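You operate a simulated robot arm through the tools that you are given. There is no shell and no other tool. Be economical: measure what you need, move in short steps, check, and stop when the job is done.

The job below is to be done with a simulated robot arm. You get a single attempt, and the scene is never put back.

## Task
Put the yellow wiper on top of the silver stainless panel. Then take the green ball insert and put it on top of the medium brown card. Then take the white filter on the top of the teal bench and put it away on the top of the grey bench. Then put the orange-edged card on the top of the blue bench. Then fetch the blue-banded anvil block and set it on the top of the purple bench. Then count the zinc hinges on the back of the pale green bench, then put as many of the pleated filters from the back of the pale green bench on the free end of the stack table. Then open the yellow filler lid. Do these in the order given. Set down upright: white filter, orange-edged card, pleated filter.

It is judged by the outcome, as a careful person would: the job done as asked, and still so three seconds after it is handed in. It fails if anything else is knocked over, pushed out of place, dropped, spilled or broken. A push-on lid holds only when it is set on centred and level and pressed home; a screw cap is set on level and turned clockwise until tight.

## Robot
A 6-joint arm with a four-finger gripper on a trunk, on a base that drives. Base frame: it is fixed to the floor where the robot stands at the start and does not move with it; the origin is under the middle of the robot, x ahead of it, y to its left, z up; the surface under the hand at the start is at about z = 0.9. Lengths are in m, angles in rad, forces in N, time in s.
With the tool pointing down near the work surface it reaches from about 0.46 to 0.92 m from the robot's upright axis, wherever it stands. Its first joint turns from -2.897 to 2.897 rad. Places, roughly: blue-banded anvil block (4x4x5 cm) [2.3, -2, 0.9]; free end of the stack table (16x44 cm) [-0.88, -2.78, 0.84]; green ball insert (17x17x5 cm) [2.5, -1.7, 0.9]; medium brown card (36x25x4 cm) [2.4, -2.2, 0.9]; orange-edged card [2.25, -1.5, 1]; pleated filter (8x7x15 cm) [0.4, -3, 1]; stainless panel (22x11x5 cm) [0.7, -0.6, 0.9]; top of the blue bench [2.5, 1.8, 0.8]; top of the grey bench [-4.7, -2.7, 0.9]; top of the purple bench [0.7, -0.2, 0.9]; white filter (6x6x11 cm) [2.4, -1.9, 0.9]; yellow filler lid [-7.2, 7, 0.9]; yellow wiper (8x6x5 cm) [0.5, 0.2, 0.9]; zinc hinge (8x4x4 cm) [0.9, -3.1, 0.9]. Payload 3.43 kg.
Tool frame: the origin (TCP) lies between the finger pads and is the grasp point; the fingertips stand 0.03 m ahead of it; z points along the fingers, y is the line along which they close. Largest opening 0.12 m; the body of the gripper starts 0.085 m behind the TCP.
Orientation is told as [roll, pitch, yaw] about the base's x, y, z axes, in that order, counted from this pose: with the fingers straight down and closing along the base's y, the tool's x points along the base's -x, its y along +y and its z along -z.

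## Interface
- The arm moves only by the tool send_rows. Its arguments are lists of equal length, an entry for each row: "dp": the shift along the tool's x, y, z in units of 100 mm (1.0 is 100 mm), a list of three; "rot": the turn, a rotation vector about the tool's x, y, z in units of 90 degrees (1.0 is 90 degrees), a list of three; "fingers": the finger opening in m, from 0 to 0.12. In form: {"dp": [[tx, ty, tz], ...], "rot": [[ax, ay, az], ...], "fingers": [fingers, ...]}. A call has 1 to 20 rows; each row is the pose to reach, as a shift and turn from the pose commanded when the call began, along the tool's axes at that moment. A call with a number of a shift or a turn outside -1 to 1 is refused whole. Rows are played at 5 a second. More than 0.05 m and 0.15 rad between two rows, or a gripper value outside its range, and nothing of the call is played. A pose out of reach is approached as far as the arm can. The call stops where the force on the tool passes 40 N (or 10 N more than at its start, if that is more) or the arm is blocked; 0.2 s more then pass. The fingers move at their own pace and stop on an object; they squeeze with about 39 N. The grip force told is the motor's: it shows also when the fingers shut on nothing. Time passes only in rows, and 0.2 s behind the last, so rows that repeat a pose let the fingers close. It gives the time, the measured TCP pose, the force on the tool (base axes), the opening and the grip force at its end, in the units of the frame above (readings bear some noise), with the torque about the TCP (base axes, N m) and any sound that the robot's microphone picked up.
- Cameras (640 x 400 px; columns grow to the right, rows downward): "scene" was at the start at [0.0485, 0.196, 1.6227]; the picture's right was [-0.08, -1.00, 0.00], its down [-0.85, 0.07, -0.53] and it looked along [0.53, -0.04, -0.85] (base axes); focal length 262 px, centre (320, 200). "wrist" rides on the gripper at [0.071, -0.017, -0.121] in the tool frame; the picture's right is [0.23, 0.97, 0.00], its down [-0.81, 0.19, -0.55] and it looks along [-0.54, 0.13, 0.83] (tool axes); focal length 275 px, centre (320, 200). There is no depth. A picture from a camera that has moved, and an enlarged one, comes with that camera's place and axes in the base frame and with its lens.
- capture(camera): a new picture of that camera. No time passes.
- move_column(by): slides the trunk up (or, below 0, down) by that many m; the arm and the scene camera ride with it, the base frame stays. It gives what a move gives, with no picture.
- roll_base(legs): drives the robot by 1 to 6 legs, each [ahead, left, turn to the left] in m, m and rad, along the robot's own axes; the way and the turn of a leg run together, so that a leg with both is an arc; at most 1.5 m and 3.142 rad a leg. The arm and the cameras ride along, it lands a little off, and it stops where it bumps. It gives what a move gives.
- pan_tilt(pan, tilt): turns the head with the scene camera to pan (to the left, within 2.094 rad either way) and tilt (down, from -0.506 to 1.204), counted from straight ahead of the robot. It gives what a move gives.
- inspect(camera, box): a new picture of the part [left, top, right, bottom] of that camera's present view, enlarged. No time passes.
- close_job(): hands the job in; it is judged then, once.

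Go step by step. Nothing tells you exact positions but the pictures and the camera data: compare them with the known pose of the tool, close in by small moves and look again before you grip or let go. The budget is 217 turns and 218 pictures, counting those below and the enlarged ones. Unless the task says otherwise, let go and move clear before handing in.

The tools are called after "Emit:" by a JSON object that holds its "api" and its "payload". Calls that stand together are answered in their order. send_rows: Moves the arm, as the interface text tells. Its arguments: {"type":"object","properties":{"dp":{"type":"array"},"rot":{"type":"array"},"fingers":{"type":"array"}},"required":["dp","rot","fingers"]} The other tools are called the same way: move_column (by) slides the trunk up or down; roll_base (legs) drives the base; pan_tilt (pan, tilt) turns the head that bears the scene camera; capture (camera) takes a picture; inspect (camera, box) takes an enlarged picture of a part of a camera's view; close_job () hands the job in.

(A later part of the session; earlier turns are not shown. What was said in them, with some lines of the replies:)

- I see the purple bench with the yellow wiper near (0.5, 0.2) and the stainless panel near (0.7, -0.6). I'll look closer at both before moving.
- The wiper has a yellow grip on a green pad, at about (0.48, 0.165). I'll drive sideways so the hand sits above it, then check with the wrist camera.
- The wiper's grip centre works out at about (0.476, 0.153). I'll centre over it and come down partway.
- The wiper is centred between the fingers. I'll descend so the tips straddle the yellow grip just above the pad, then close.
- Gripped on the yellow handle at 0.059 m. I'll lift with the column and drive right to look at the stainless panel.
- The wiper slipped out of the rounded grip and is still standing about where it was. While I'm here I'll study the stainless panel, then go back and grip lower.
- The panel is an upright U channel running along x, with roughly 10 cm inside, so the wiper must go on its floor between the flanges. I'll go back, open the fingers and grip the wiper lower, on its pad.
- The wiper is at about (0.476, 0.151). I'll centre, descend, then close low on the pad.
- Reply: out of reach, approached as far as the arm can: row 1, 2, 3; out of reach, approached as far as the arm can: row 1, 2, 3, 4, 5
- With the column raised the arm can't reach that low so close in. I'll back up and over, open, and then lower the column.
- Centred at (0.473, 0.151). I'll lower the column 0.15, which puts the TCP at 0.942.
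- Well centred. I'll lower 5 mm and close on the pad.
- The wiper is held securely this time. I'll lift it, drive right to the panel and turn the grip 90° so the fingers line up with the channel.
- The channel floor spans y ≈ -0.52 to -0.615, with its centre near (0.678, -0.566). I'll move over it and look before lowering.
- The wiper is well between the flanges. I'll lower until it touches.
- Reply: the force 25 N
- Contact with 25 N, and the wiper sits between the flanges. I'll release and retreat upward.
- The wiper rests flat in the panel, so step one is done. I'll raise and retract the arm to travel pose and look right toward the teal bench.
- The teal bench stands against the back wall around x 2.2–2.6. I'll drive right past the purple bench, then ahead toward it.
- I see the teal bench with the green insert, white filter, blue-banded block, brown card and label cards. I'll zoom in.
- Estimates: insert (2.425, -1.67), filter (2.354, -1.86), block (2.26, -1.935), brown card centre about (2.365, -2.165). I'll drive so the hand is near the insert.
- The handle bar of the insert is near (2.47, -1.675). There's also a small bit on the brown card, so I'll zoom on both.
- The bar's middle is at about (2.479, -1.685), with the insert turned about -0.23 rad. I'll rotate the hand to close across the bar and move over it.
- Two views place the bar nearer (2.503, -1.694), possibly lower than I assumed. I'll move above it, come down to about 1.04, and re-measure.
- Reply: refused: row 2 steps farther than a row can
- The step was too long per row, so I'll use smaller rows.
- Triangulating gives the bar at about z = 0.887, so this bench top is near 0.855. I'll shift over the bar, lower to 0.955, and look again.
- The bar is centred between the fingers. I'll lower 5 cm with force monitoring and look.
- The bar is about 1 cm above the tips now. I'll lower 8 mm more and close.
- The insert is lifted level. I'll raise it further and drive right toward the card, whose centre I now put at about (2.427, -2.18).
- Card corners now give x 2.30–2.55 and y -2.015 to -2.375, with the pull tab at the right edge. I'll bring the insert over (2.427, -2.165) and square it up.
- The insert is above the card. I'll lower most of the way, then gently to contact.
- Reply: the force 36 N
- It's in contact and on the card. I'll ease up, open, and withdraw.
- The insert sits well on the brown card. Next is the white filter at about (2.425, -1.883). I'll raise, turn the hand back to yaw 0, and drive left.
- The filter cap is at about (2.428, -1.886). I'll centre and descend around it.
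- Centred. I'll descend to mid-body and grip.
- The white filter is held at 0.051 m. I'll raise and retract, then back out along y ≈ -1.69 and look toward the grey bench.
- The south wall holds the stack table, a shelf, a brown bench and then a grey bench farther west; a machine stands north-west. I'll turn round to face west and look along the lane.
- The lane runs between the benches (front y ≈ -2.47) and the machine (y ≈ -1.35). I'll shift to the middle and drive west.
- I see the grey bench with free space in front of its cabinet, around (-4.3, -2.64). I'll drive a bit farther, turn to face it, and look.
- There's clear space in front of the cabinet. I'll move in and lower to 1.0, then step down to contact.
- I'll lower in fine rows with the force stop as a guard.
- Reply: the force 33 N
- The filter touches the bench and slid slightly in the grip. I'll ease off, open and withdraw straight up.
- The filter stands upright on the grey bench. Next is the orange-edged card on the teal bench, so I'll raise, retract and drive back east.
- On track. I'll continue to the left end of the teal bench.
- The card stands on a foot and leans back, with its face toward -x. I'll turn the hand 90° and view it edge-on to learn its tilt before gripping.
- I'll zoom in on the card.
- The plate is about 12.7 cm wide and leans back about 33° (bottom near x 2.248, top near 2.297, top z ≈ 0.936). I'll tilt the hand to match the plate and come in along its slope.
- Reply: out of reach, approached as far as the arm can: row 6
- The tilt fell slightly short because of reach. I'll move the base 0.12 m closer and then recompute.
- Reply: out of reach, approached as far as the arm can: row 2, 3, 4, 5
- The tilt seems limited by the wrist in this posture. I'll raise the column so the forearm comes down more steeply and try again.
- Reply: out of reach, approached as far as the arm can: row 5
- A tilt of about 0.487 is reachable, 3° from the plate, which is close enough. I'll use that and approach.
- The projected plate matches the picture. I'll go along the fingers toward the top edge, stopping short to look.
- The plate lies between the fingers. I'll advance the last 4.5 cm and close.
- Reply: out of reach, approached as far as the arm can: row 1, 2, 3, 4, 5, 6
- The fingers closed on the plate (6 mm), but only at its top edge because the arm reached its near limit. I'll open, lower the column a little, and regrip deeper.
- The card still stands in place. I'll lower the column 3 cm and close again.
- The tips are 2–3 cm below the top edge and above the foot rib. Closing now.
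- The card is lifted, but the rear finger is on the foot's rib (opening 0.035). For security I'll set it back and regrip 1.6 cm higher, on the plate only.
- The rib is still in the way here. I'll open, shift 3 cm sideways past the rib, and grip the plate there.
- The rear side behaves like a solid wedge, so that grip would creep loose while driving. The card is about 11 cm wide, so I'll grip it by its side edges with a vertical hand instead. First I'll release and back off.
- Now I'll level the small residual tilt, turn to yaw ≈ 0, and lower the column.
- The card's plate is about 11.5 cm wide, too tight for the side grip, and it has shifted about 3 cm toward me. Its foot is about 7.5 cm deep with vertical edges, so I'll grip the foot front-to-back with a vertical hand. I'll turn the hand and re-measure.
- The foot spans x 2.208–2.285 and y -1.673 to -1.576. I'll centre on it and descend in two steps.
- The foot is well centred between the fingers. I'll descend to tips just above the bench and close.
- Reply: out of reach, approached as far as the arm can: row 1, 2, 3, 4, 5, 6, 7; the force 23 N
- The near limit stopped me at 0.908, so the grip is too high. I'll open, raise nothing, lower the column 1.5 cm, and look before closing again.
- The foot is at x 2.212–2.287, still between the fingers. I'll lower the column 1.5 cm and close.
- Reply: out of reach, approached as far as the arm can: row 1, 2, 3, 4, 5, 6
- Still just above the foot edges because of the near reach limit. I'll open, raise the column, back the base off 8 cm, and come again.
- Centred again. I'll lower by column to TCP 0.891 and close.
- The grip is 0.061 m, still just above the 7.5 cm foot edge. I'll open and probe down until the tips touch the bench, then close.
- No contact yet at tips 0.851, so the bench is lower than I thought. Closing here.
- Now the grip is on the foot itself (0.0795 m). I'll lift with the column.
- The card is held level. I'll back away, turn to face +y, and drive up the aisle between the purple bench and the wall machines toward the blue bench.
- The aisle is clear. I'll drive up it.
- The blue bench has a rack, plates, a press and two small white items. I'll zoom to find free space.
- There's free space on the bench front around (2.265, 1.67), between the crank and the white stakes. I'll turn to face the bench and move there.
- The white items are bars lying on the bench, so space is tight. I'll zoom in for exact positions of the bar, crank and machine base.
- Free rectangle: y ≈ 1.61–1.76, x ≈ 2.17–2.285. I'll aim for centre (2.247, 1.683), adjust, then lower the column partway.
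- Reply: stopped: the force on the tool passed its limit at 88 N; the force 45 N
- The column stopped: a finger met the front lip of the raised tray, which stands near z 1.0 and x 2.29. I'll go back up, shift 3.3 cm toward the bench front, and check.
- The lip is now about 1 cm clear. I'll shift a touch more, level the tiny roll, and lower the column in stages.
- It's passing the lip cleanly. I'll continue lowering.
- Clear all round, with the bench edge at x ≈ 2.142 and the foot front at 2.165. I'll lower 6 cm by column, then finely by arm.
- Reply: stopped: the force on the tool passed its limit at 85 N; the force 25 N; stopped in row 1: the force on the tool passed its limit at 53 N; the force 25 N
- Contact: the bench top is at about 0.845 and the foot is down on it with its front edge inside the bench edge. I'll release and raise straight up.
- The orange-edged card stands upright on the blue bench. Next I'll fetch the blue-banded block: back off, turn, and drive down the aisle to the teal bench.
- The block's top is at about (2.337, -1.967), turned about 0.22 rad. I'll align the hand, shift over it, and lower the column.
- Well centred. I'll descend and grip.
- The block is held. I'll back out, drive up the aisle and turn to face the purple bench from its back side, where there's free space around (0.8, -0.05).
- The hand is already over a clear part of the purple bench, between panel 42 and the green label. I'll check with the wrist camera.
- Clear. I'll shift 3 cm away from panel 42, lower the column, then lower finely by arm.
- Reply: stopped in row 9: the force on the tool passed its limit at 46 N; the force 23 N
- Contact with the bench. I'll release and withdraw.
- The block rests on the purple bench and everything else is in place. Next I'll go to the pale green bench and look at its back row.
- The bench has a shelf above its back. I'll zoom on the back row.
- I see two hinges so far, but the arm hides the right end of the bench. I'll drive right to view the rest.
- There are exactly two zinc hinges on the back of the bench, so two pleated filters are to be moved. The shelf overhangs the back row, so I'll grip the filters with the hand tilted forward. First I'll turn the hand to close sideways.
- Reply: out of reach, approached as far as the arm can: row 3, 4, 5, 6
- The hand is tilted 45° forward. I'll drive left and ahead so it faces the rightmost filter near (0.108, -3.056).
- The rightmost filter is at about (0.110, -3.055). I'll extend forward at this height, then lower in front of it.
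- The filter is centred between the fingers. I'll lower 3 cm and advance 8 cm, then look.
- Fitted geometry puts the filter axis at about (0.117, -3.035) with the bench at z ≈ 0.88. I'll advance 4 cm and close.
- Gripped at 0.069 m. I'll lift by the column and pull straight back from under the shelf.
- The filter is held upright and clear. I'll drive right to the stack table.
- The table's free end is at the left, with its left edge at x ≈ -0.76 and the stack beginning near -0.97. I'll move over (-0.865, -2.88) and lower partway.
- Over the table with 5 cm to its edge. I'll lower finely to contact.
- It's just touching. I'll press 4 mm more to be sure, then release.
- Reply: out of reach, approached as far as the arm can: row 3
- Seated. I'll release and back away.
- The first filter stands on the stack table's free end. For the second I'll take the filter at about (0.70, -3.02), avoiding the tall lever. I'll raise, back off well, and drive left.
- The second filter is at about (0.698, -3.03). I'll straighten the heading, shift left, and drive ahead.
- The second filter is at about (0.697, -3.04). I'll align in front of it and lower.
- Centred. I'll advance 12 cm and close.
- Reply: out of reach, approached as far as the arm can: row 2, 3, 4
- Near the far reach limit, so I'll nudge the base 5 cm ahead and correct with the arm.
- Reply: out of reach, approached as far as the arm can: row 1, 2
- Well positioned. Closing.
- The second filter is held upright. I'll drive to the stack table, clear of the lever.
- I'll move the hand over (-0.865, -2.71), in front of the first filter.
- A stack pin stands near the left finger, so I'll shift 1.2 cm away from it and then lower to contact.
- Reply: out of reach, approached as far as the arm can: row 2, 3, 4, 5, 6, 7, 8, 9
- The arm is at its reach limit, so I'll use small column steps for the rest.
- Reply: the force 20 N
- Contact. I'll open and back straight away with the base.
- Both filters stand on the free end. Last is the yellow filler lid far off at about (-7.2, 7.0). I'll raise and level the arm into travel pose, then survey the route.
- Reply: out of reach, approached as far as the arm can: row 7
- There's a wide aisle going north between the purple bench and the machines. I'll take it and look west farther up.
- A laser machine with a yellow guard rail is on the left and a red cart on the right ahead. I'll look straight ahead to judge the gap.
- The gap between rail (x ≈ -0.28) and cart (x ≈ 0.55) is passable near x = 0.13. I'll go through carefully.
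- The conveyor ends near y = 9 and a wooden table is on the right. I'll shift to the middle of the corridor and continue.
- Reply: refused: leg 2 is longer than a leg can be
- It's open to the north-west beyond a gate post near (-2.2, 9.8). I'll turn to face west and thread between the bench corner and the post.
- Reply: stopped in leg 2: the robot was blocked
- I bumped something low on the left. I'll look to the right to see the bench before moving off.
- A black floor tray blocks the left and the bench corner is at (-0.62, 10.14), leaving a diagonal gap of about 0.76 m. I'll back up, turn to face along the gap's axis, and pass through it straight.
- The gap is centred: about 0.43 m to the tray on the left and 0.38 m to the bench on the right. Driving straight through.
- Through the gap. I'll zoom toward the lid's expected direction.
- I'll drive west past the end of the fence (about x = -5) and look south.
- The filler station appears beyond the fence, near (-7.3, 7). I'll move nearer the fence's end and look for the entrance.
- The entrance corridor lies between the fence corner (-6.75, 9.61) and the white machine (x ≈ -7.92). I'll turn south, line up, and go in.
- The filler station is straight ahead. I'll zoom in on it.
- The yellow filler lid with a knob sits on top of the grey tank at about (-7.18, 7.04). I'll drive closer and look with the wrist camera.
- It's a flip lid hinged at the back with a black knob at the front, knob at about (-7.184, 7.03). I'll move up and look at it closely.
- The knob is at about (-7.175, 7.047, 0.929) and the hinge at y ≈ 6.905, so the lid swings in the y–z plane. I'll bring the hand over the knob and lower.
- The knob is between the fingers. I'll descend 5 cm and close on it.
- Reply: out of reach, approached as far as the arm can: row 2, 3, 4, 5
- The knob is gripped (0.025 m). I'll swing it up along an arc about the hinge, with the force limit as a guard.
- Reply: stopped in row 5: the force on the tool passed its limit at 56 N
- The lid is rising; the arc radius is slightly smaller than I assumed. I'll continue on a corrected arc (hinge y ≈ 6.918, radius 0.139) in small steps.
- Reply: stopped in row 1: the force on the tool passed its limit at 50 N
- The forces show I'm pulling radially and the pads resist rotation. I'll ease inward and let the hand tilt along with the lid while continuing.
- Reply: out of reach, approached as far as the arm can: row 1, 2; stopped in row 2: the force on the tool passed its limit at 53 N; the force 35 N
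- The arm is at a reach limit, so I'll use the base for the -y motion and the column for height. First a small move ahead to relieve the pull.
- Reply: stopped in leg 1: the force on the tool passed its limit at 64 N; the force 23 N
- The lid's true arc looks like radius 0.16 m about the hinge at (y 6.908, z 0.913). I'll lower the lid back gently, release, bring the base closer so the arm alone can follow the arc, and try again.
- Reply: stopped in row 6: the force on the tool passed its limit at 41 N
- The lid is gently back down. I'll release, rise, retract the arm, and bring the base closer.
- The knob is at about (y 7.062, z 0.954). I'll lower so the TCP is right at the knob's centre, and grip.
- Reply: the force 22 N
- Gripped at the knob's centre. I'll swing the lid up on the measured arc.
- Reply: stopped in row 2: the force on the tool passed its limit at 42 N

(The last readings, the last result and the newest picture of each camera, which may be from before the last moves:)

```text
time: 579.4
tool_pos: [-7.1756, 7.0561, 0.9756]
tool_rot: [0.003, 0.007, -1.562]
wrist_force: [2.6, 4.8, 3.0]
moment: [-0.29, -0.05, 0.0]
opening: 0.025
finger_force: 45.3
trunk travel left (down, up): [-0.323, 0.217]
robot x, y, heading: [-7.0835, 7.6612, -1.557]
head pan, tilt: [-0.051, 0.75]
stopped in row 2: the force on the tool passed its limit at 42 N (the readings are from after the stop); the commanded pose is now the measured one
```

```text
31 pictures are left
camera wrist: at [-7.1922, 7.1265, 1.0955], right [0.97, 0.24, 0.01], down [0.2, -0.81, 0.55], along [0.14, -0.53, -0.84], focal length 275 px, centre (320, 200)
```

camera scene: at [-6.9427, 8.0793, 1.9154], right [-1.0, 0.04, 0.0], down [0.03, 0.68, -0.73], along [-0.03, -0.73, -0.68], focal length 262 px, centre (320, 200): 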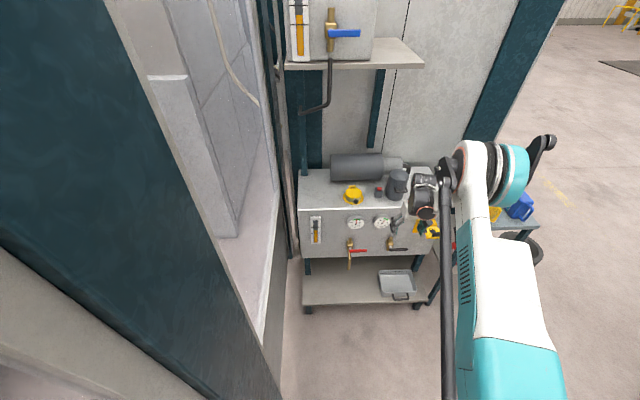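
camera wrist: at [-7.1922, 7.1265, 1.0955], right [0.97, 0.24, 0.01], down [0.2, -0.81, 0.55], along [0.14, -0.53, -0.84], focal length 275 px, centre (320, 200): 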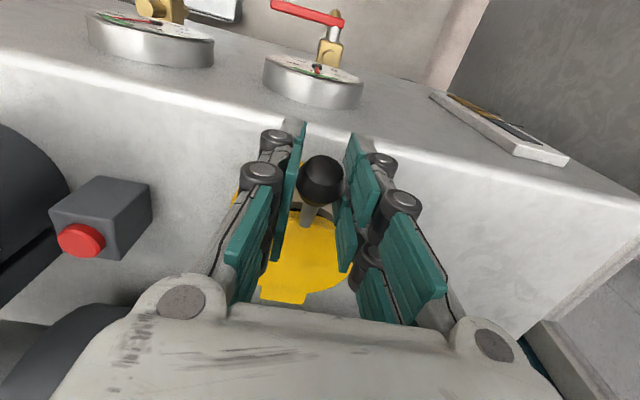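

It stopped on a brief peak, but the forces are now near zero. I'll continue the arc in finer, slower steps.

Emit:
{"api": "send_rows", "payload": {"dp": [[-0.033, 0, -0.076], [-0.069, 0, -0.15], [-0.109, 0, -0.222], [-0.152, 0, -0.292], [-0.199, 0, -0.36], [-0.249, 0, -0.426], [-0.303, 0, -0.488], [-0.359, 0, -0.548], [-0.419, 0, -0.606], [-0.481, 0, -0.66], [-0.546, 0, -0.711], [-0.613, 0, -0.758], [-0.683, 0, -0.803], [-0.755, 0, -0.843], [-0.828, 0, -0.88], [-0.904, 0, -0.914], [-0.98, 0, -0.943]], "rot": [[0, 0, 0], [0, 0, 0], [0, 0, 0], [0, 0, 0], [0, 0, 0], [0, 0, 0], [0, 0, 0], [0, 0, 0], [0, 0, 0], [0, 0, 0], [0, 0, 0], [0, 0, 0], [0, 0, 0], [0, 0, 0], [0, 0, 0], [0, 0, 0], [0, 0, 0]], "fingers": [0, 0, 0, 0, 0, 0, 0, 0, 0, 0, 0, 0, 0, 0, 0, 0, 0]}}

Emit:
{"api": "capture", "payload": {"camera": "wrist"}}

```text
time: 580.4
tool_pos: [-7.1762, 7.0462, 1.0029]
tool_rot: [0.003, 0.013, -1.563]
wrist_force: [-0.4, 9.3, 9.3]
moment: [-0.6, 0.09, 0.01]
opening: 0.0252
finger_force: 45.3
trunk travel left (down, up): [-0.323, 0.217]
robot x, y, heading: [-7.0827, 7.6588, -1.563]
head pan, tilt: [-0.051, 0.75]
stopped in row 4: the force on the tool passed its limit at 41 N (the readings are from after the stop); the commanded pose is now the measured one
```

```text
30 pictures are left
camera wrist: at [-7.1919, 7.116, 1.1231], right [0.97, 0.24, 0.01], down [0.2, -0.82, 0.54], along [0.13, -0.53, -0.84], focal length 275 px, centre (320, 200)
```

wrist: 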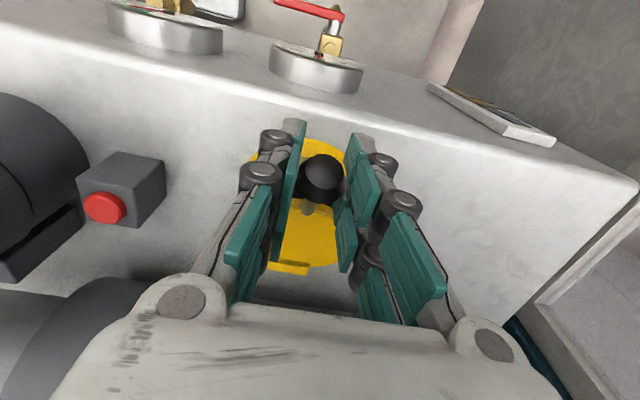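

Progress. The lid pushes me slightly outward, so I'll correct the phase of the arc and continue.

Emit:
{"api": "send_rows", "payload": {"dp": [[0.015, 0, -0.03], [-0.01, 0, -0.08], [-0.037, 0, -0.135], [-0.075, 0, -0.2], [-0.12, 0, -0.271], [-0.165, 0, -0.335], [-0.217, 0, -0.398], [-0.27, 0, -0.457], [-0.326, 0, -0.515], [-0.385, 0, -0.57], [-0.446, 0, -0.621], [-0.51, 0, -0.67], [-0.576, 0, -0.714], [-0.644, 0, -0.756], [-0.715, 0, -0.793], [-0.787, 0, -0.828], [-0.861, 0, -0.859], [-0.967, 0, -0.896]], "rot": [[0, 0, 0], [0, 0, 0], [0, 0, 0], [0, 0, 0], [0, 0, 0], [0, 0, 0], [0, 0, 0], [0, 0, 0], [0, 0, 0], [0, 0, 0], [0, 0, 0], [0, 0, 0], [0, 0, 0], [0, 0, 0], [0, 0, 0], [0, 0, 0], [0, 0, 0], [0, 0, 0]], "fingers": [0, 0, 0, 0, 0, 0, 0, 0, 0, 0, 0, 0, 0, 0, 0, 0, 0, 0]}}

Emit:
{"api": "capture", "payload": {"camera": "wrist"}}

```text
time: 584.1
tool_pos: [-7.1755, 6.9474, 1.09]
tool_rot: [0.002, 0.009, -1.567]
wrist_force: [-35.6, 6.0, -5.0]
moment: [1.1, 0.31, 0.05]
opening: 0.0248
finger_force: 44.7
trunk travel left (down, up): [-0.323, 0.217]
robot x, y, heading: [-7.0836, 7.6607, -1.56]
head pan, tilt: [-0.051, 0.75]
```

```text
29 pictures are left
camera wrist: at [-7.1915, 7.0171, 1.2112], right [0.97, 0.24, 0.0], down [0.2, -0.82, 0.54], along [0.13, -0.53, -0.84], focal length 275 px, centre (320, 200)
```

wrist: 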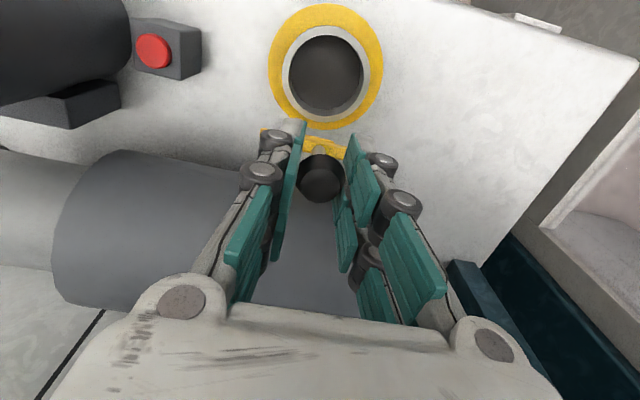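

The lid is nearly upright and the filler opening is visible. I'll continue past vertical so it stays open.

Emit:
{"api": "send_rows", "payload": {"dp": [[-0.06, -0.02, -0.018], [-0.124, -0.03, -0.033], [-0.2, -0.03, -0.048], [-0.281, -0.03, -0.06], [-0.36, -0.03, -0.067], [-0.441, -0.03, -0.072], [-0.52, -0.03, -0.071], [-0.601, -0.03, -0.067], [-0.68, -0.03, -0.058], [-0.759, -0.03, -0.046], [-0.84, -0.03, -0.03], [-0.915, -0.03, -0.01]], "rot": [[0, 0, 0], [0, 0, 0], [0, 0, 0], [0, 0, 0], [0, 0, 0], [0, 0, 0], [0, 0, 0], [0, 0, 0], [0, 0, 0], [0, 0, 0], [0, 0, 0], [0, 0, 0]], "fingers": [0, 0, 0, 0, 0, 0, 0, 0, 0, 0, 0, 0]}}

Emit:
{"api": "capture", "payload": {"camera": "wrist"}}

Emit:
{"api": "inspect", "payload": {"camera": "scene", "box": [280, 180, 440, 300]}}

```text
time: 586.5
tool_pos: [-7.1759, 6.8712, 1.0928]
tool_rot: [0.006, 0.019, -1.564]
wrist_force: [2.4, 17.9, -1.1]
moment: [-0.38, 0.05, 0.01]
opening: 0.025
finger_force: 45.0
trunk travel left (down, up): [-0.323, 0.217]
robot x, y, heading: [-7.0855, 7.6604, -1.56]
head pan, tilt: [-0.051, 0.75]
stopped in row 11: the force on the tool passed its limit at 56 N (the readings are from after the stop); the commanded pose is now the measured one
```

```text
28 pictures are left
camera wrist: at [-7.1925, 6.9407, 1.2135], right [0.97, 0.24, 0.01], down [0.19, -0.82, 0.54], along [0.14, -0.52, -0.84], focal length 275 px, centre (320, 200)
```

wrist: 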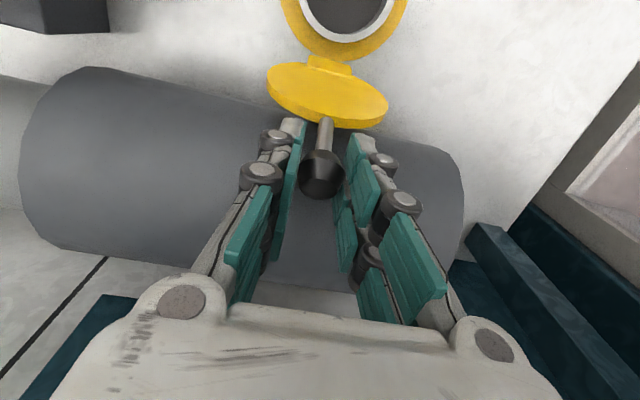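

```text
3.33 times, centred on (360, 240) of scene
camera zoom: at [-6.8913, 7.6012, 1.7419], right [-1.0, 0.03, 0.0], down [0.02, 0.68, -0.73], along [-0.02, -0.73, -0.68], focal length 875 px, centre (187, 67)
```

zoom: 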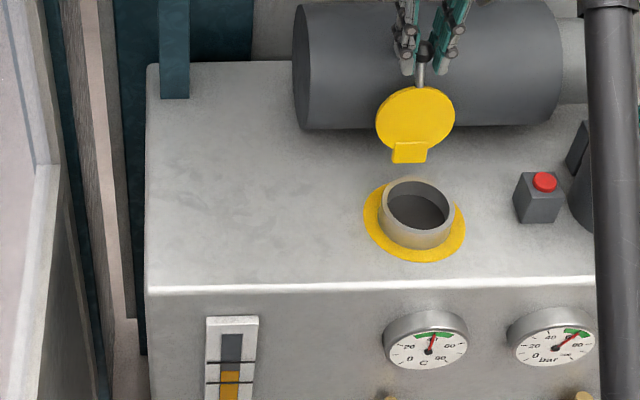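

The lid is past vertical and against its stop. I'll release it and rise clear.

Emit:
{"api": "send_rows", "payload": {"dp": [[0, 0, 0], [0, 0, 0], [0, 0, 0], [0, 0, -0.3], [0, 0, -0.6], [0, 0, -0.9]], "rot": [[0, 0, 0], [0, 0, 0], [0, 0, 0], [0, 0, 0], [0, 0, 0], [0, 0, 0]], "fingers": [0.035, 0.05, 0.05, 0.05, 0.05, 0.05]}}

Emit:
{"api": "roll_base", "payload": {"legs": [[-0.4, 0, 0]]}}

Emit:
{"api": "capture", "payload": {"camera": "scene"}}

```text
time: 587.9
tool_pos: [-7.1771, 6.8698, 1.1824]
tool_rot: [0.006, 0.02, -1.563]
wrist_force: [-1.4, 0.0, -0.7]
moment: [-0.01, -0.01, 0.02]
opening: 0.0501
finger_force: 0.1
trunk travel left (down, up): [-0.323, 0.217]
robot x, y, heading: [-7.0832, 7.6628, -1.56]
head pan, tilt: [-0.051, 0.75]
```

```text
time: 590.4
tool_pos: [-7.1872, 7.2781, 1.1827]
tool_rot: [0.002, 0.016, -1.579]
wrist_force: [0.6, -0.1, 0.2]
moment: [-0.03, -0.02, -0.01]
opening: 0.0498
finger_force: 0.1
trunk travel left (down, up): [-0.323, 0.217]
robot x, y, heading: [-7.083, 8.0685, -1.58]
head pan, tilt: [-0.051, 0.75]
```

```text
26 pictures are left
camera scene: at [-6.889, 8.0052, 1.7414], right [-1.0, 0.06, 0.0], down [0.04, 0.68, -0.73], along [-0.04, -0.73, -0.68], focal length 262 px, centre (320, 200)
```

scene: 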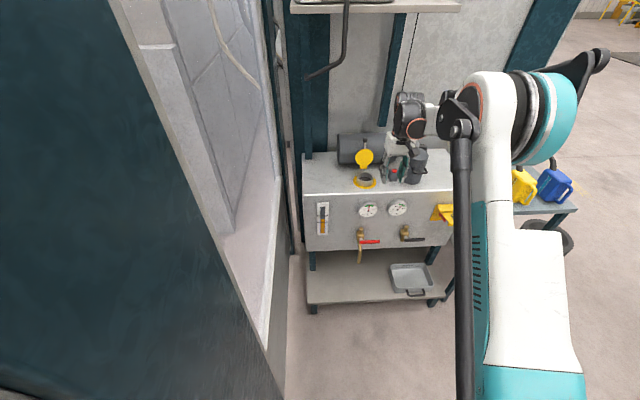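

The lid stays open on its own and the hand is clear. All steps were done in order, so I'm handing in.

Emit:
{"api": "close_job", "payload": {}}

```text
The job is handed in.
```

I finished all eight steps in order and handed the job in.

- **Yellow wiper:** it sits in the stainless panel, between its raised sides.
- **Green ball insert:** it is on the brown card.
- **White filter:** it stands upright on the grey bench.
- **Orange-edged card:** it stands upright on the blue bench, close to the crank and a white bar. I regripped it several times on the teal bench first, which slid it about 3 cm.
- **Blue-banded anvil block:** it is on the purple bench.
- **Zinc hinges:** I counted two, so two pleated filters stand upright on the free end of the stack table.
- **Yellow filler lid:** it is open past vertical and stayed up by itself once I let go.

There were two bumps along the way. A finger touched the raised tray on the blue bench, and the robot base ran up against something low by the conveyor, most likely a black floor tray. I saw nothing out of place in the pictures afterwards.
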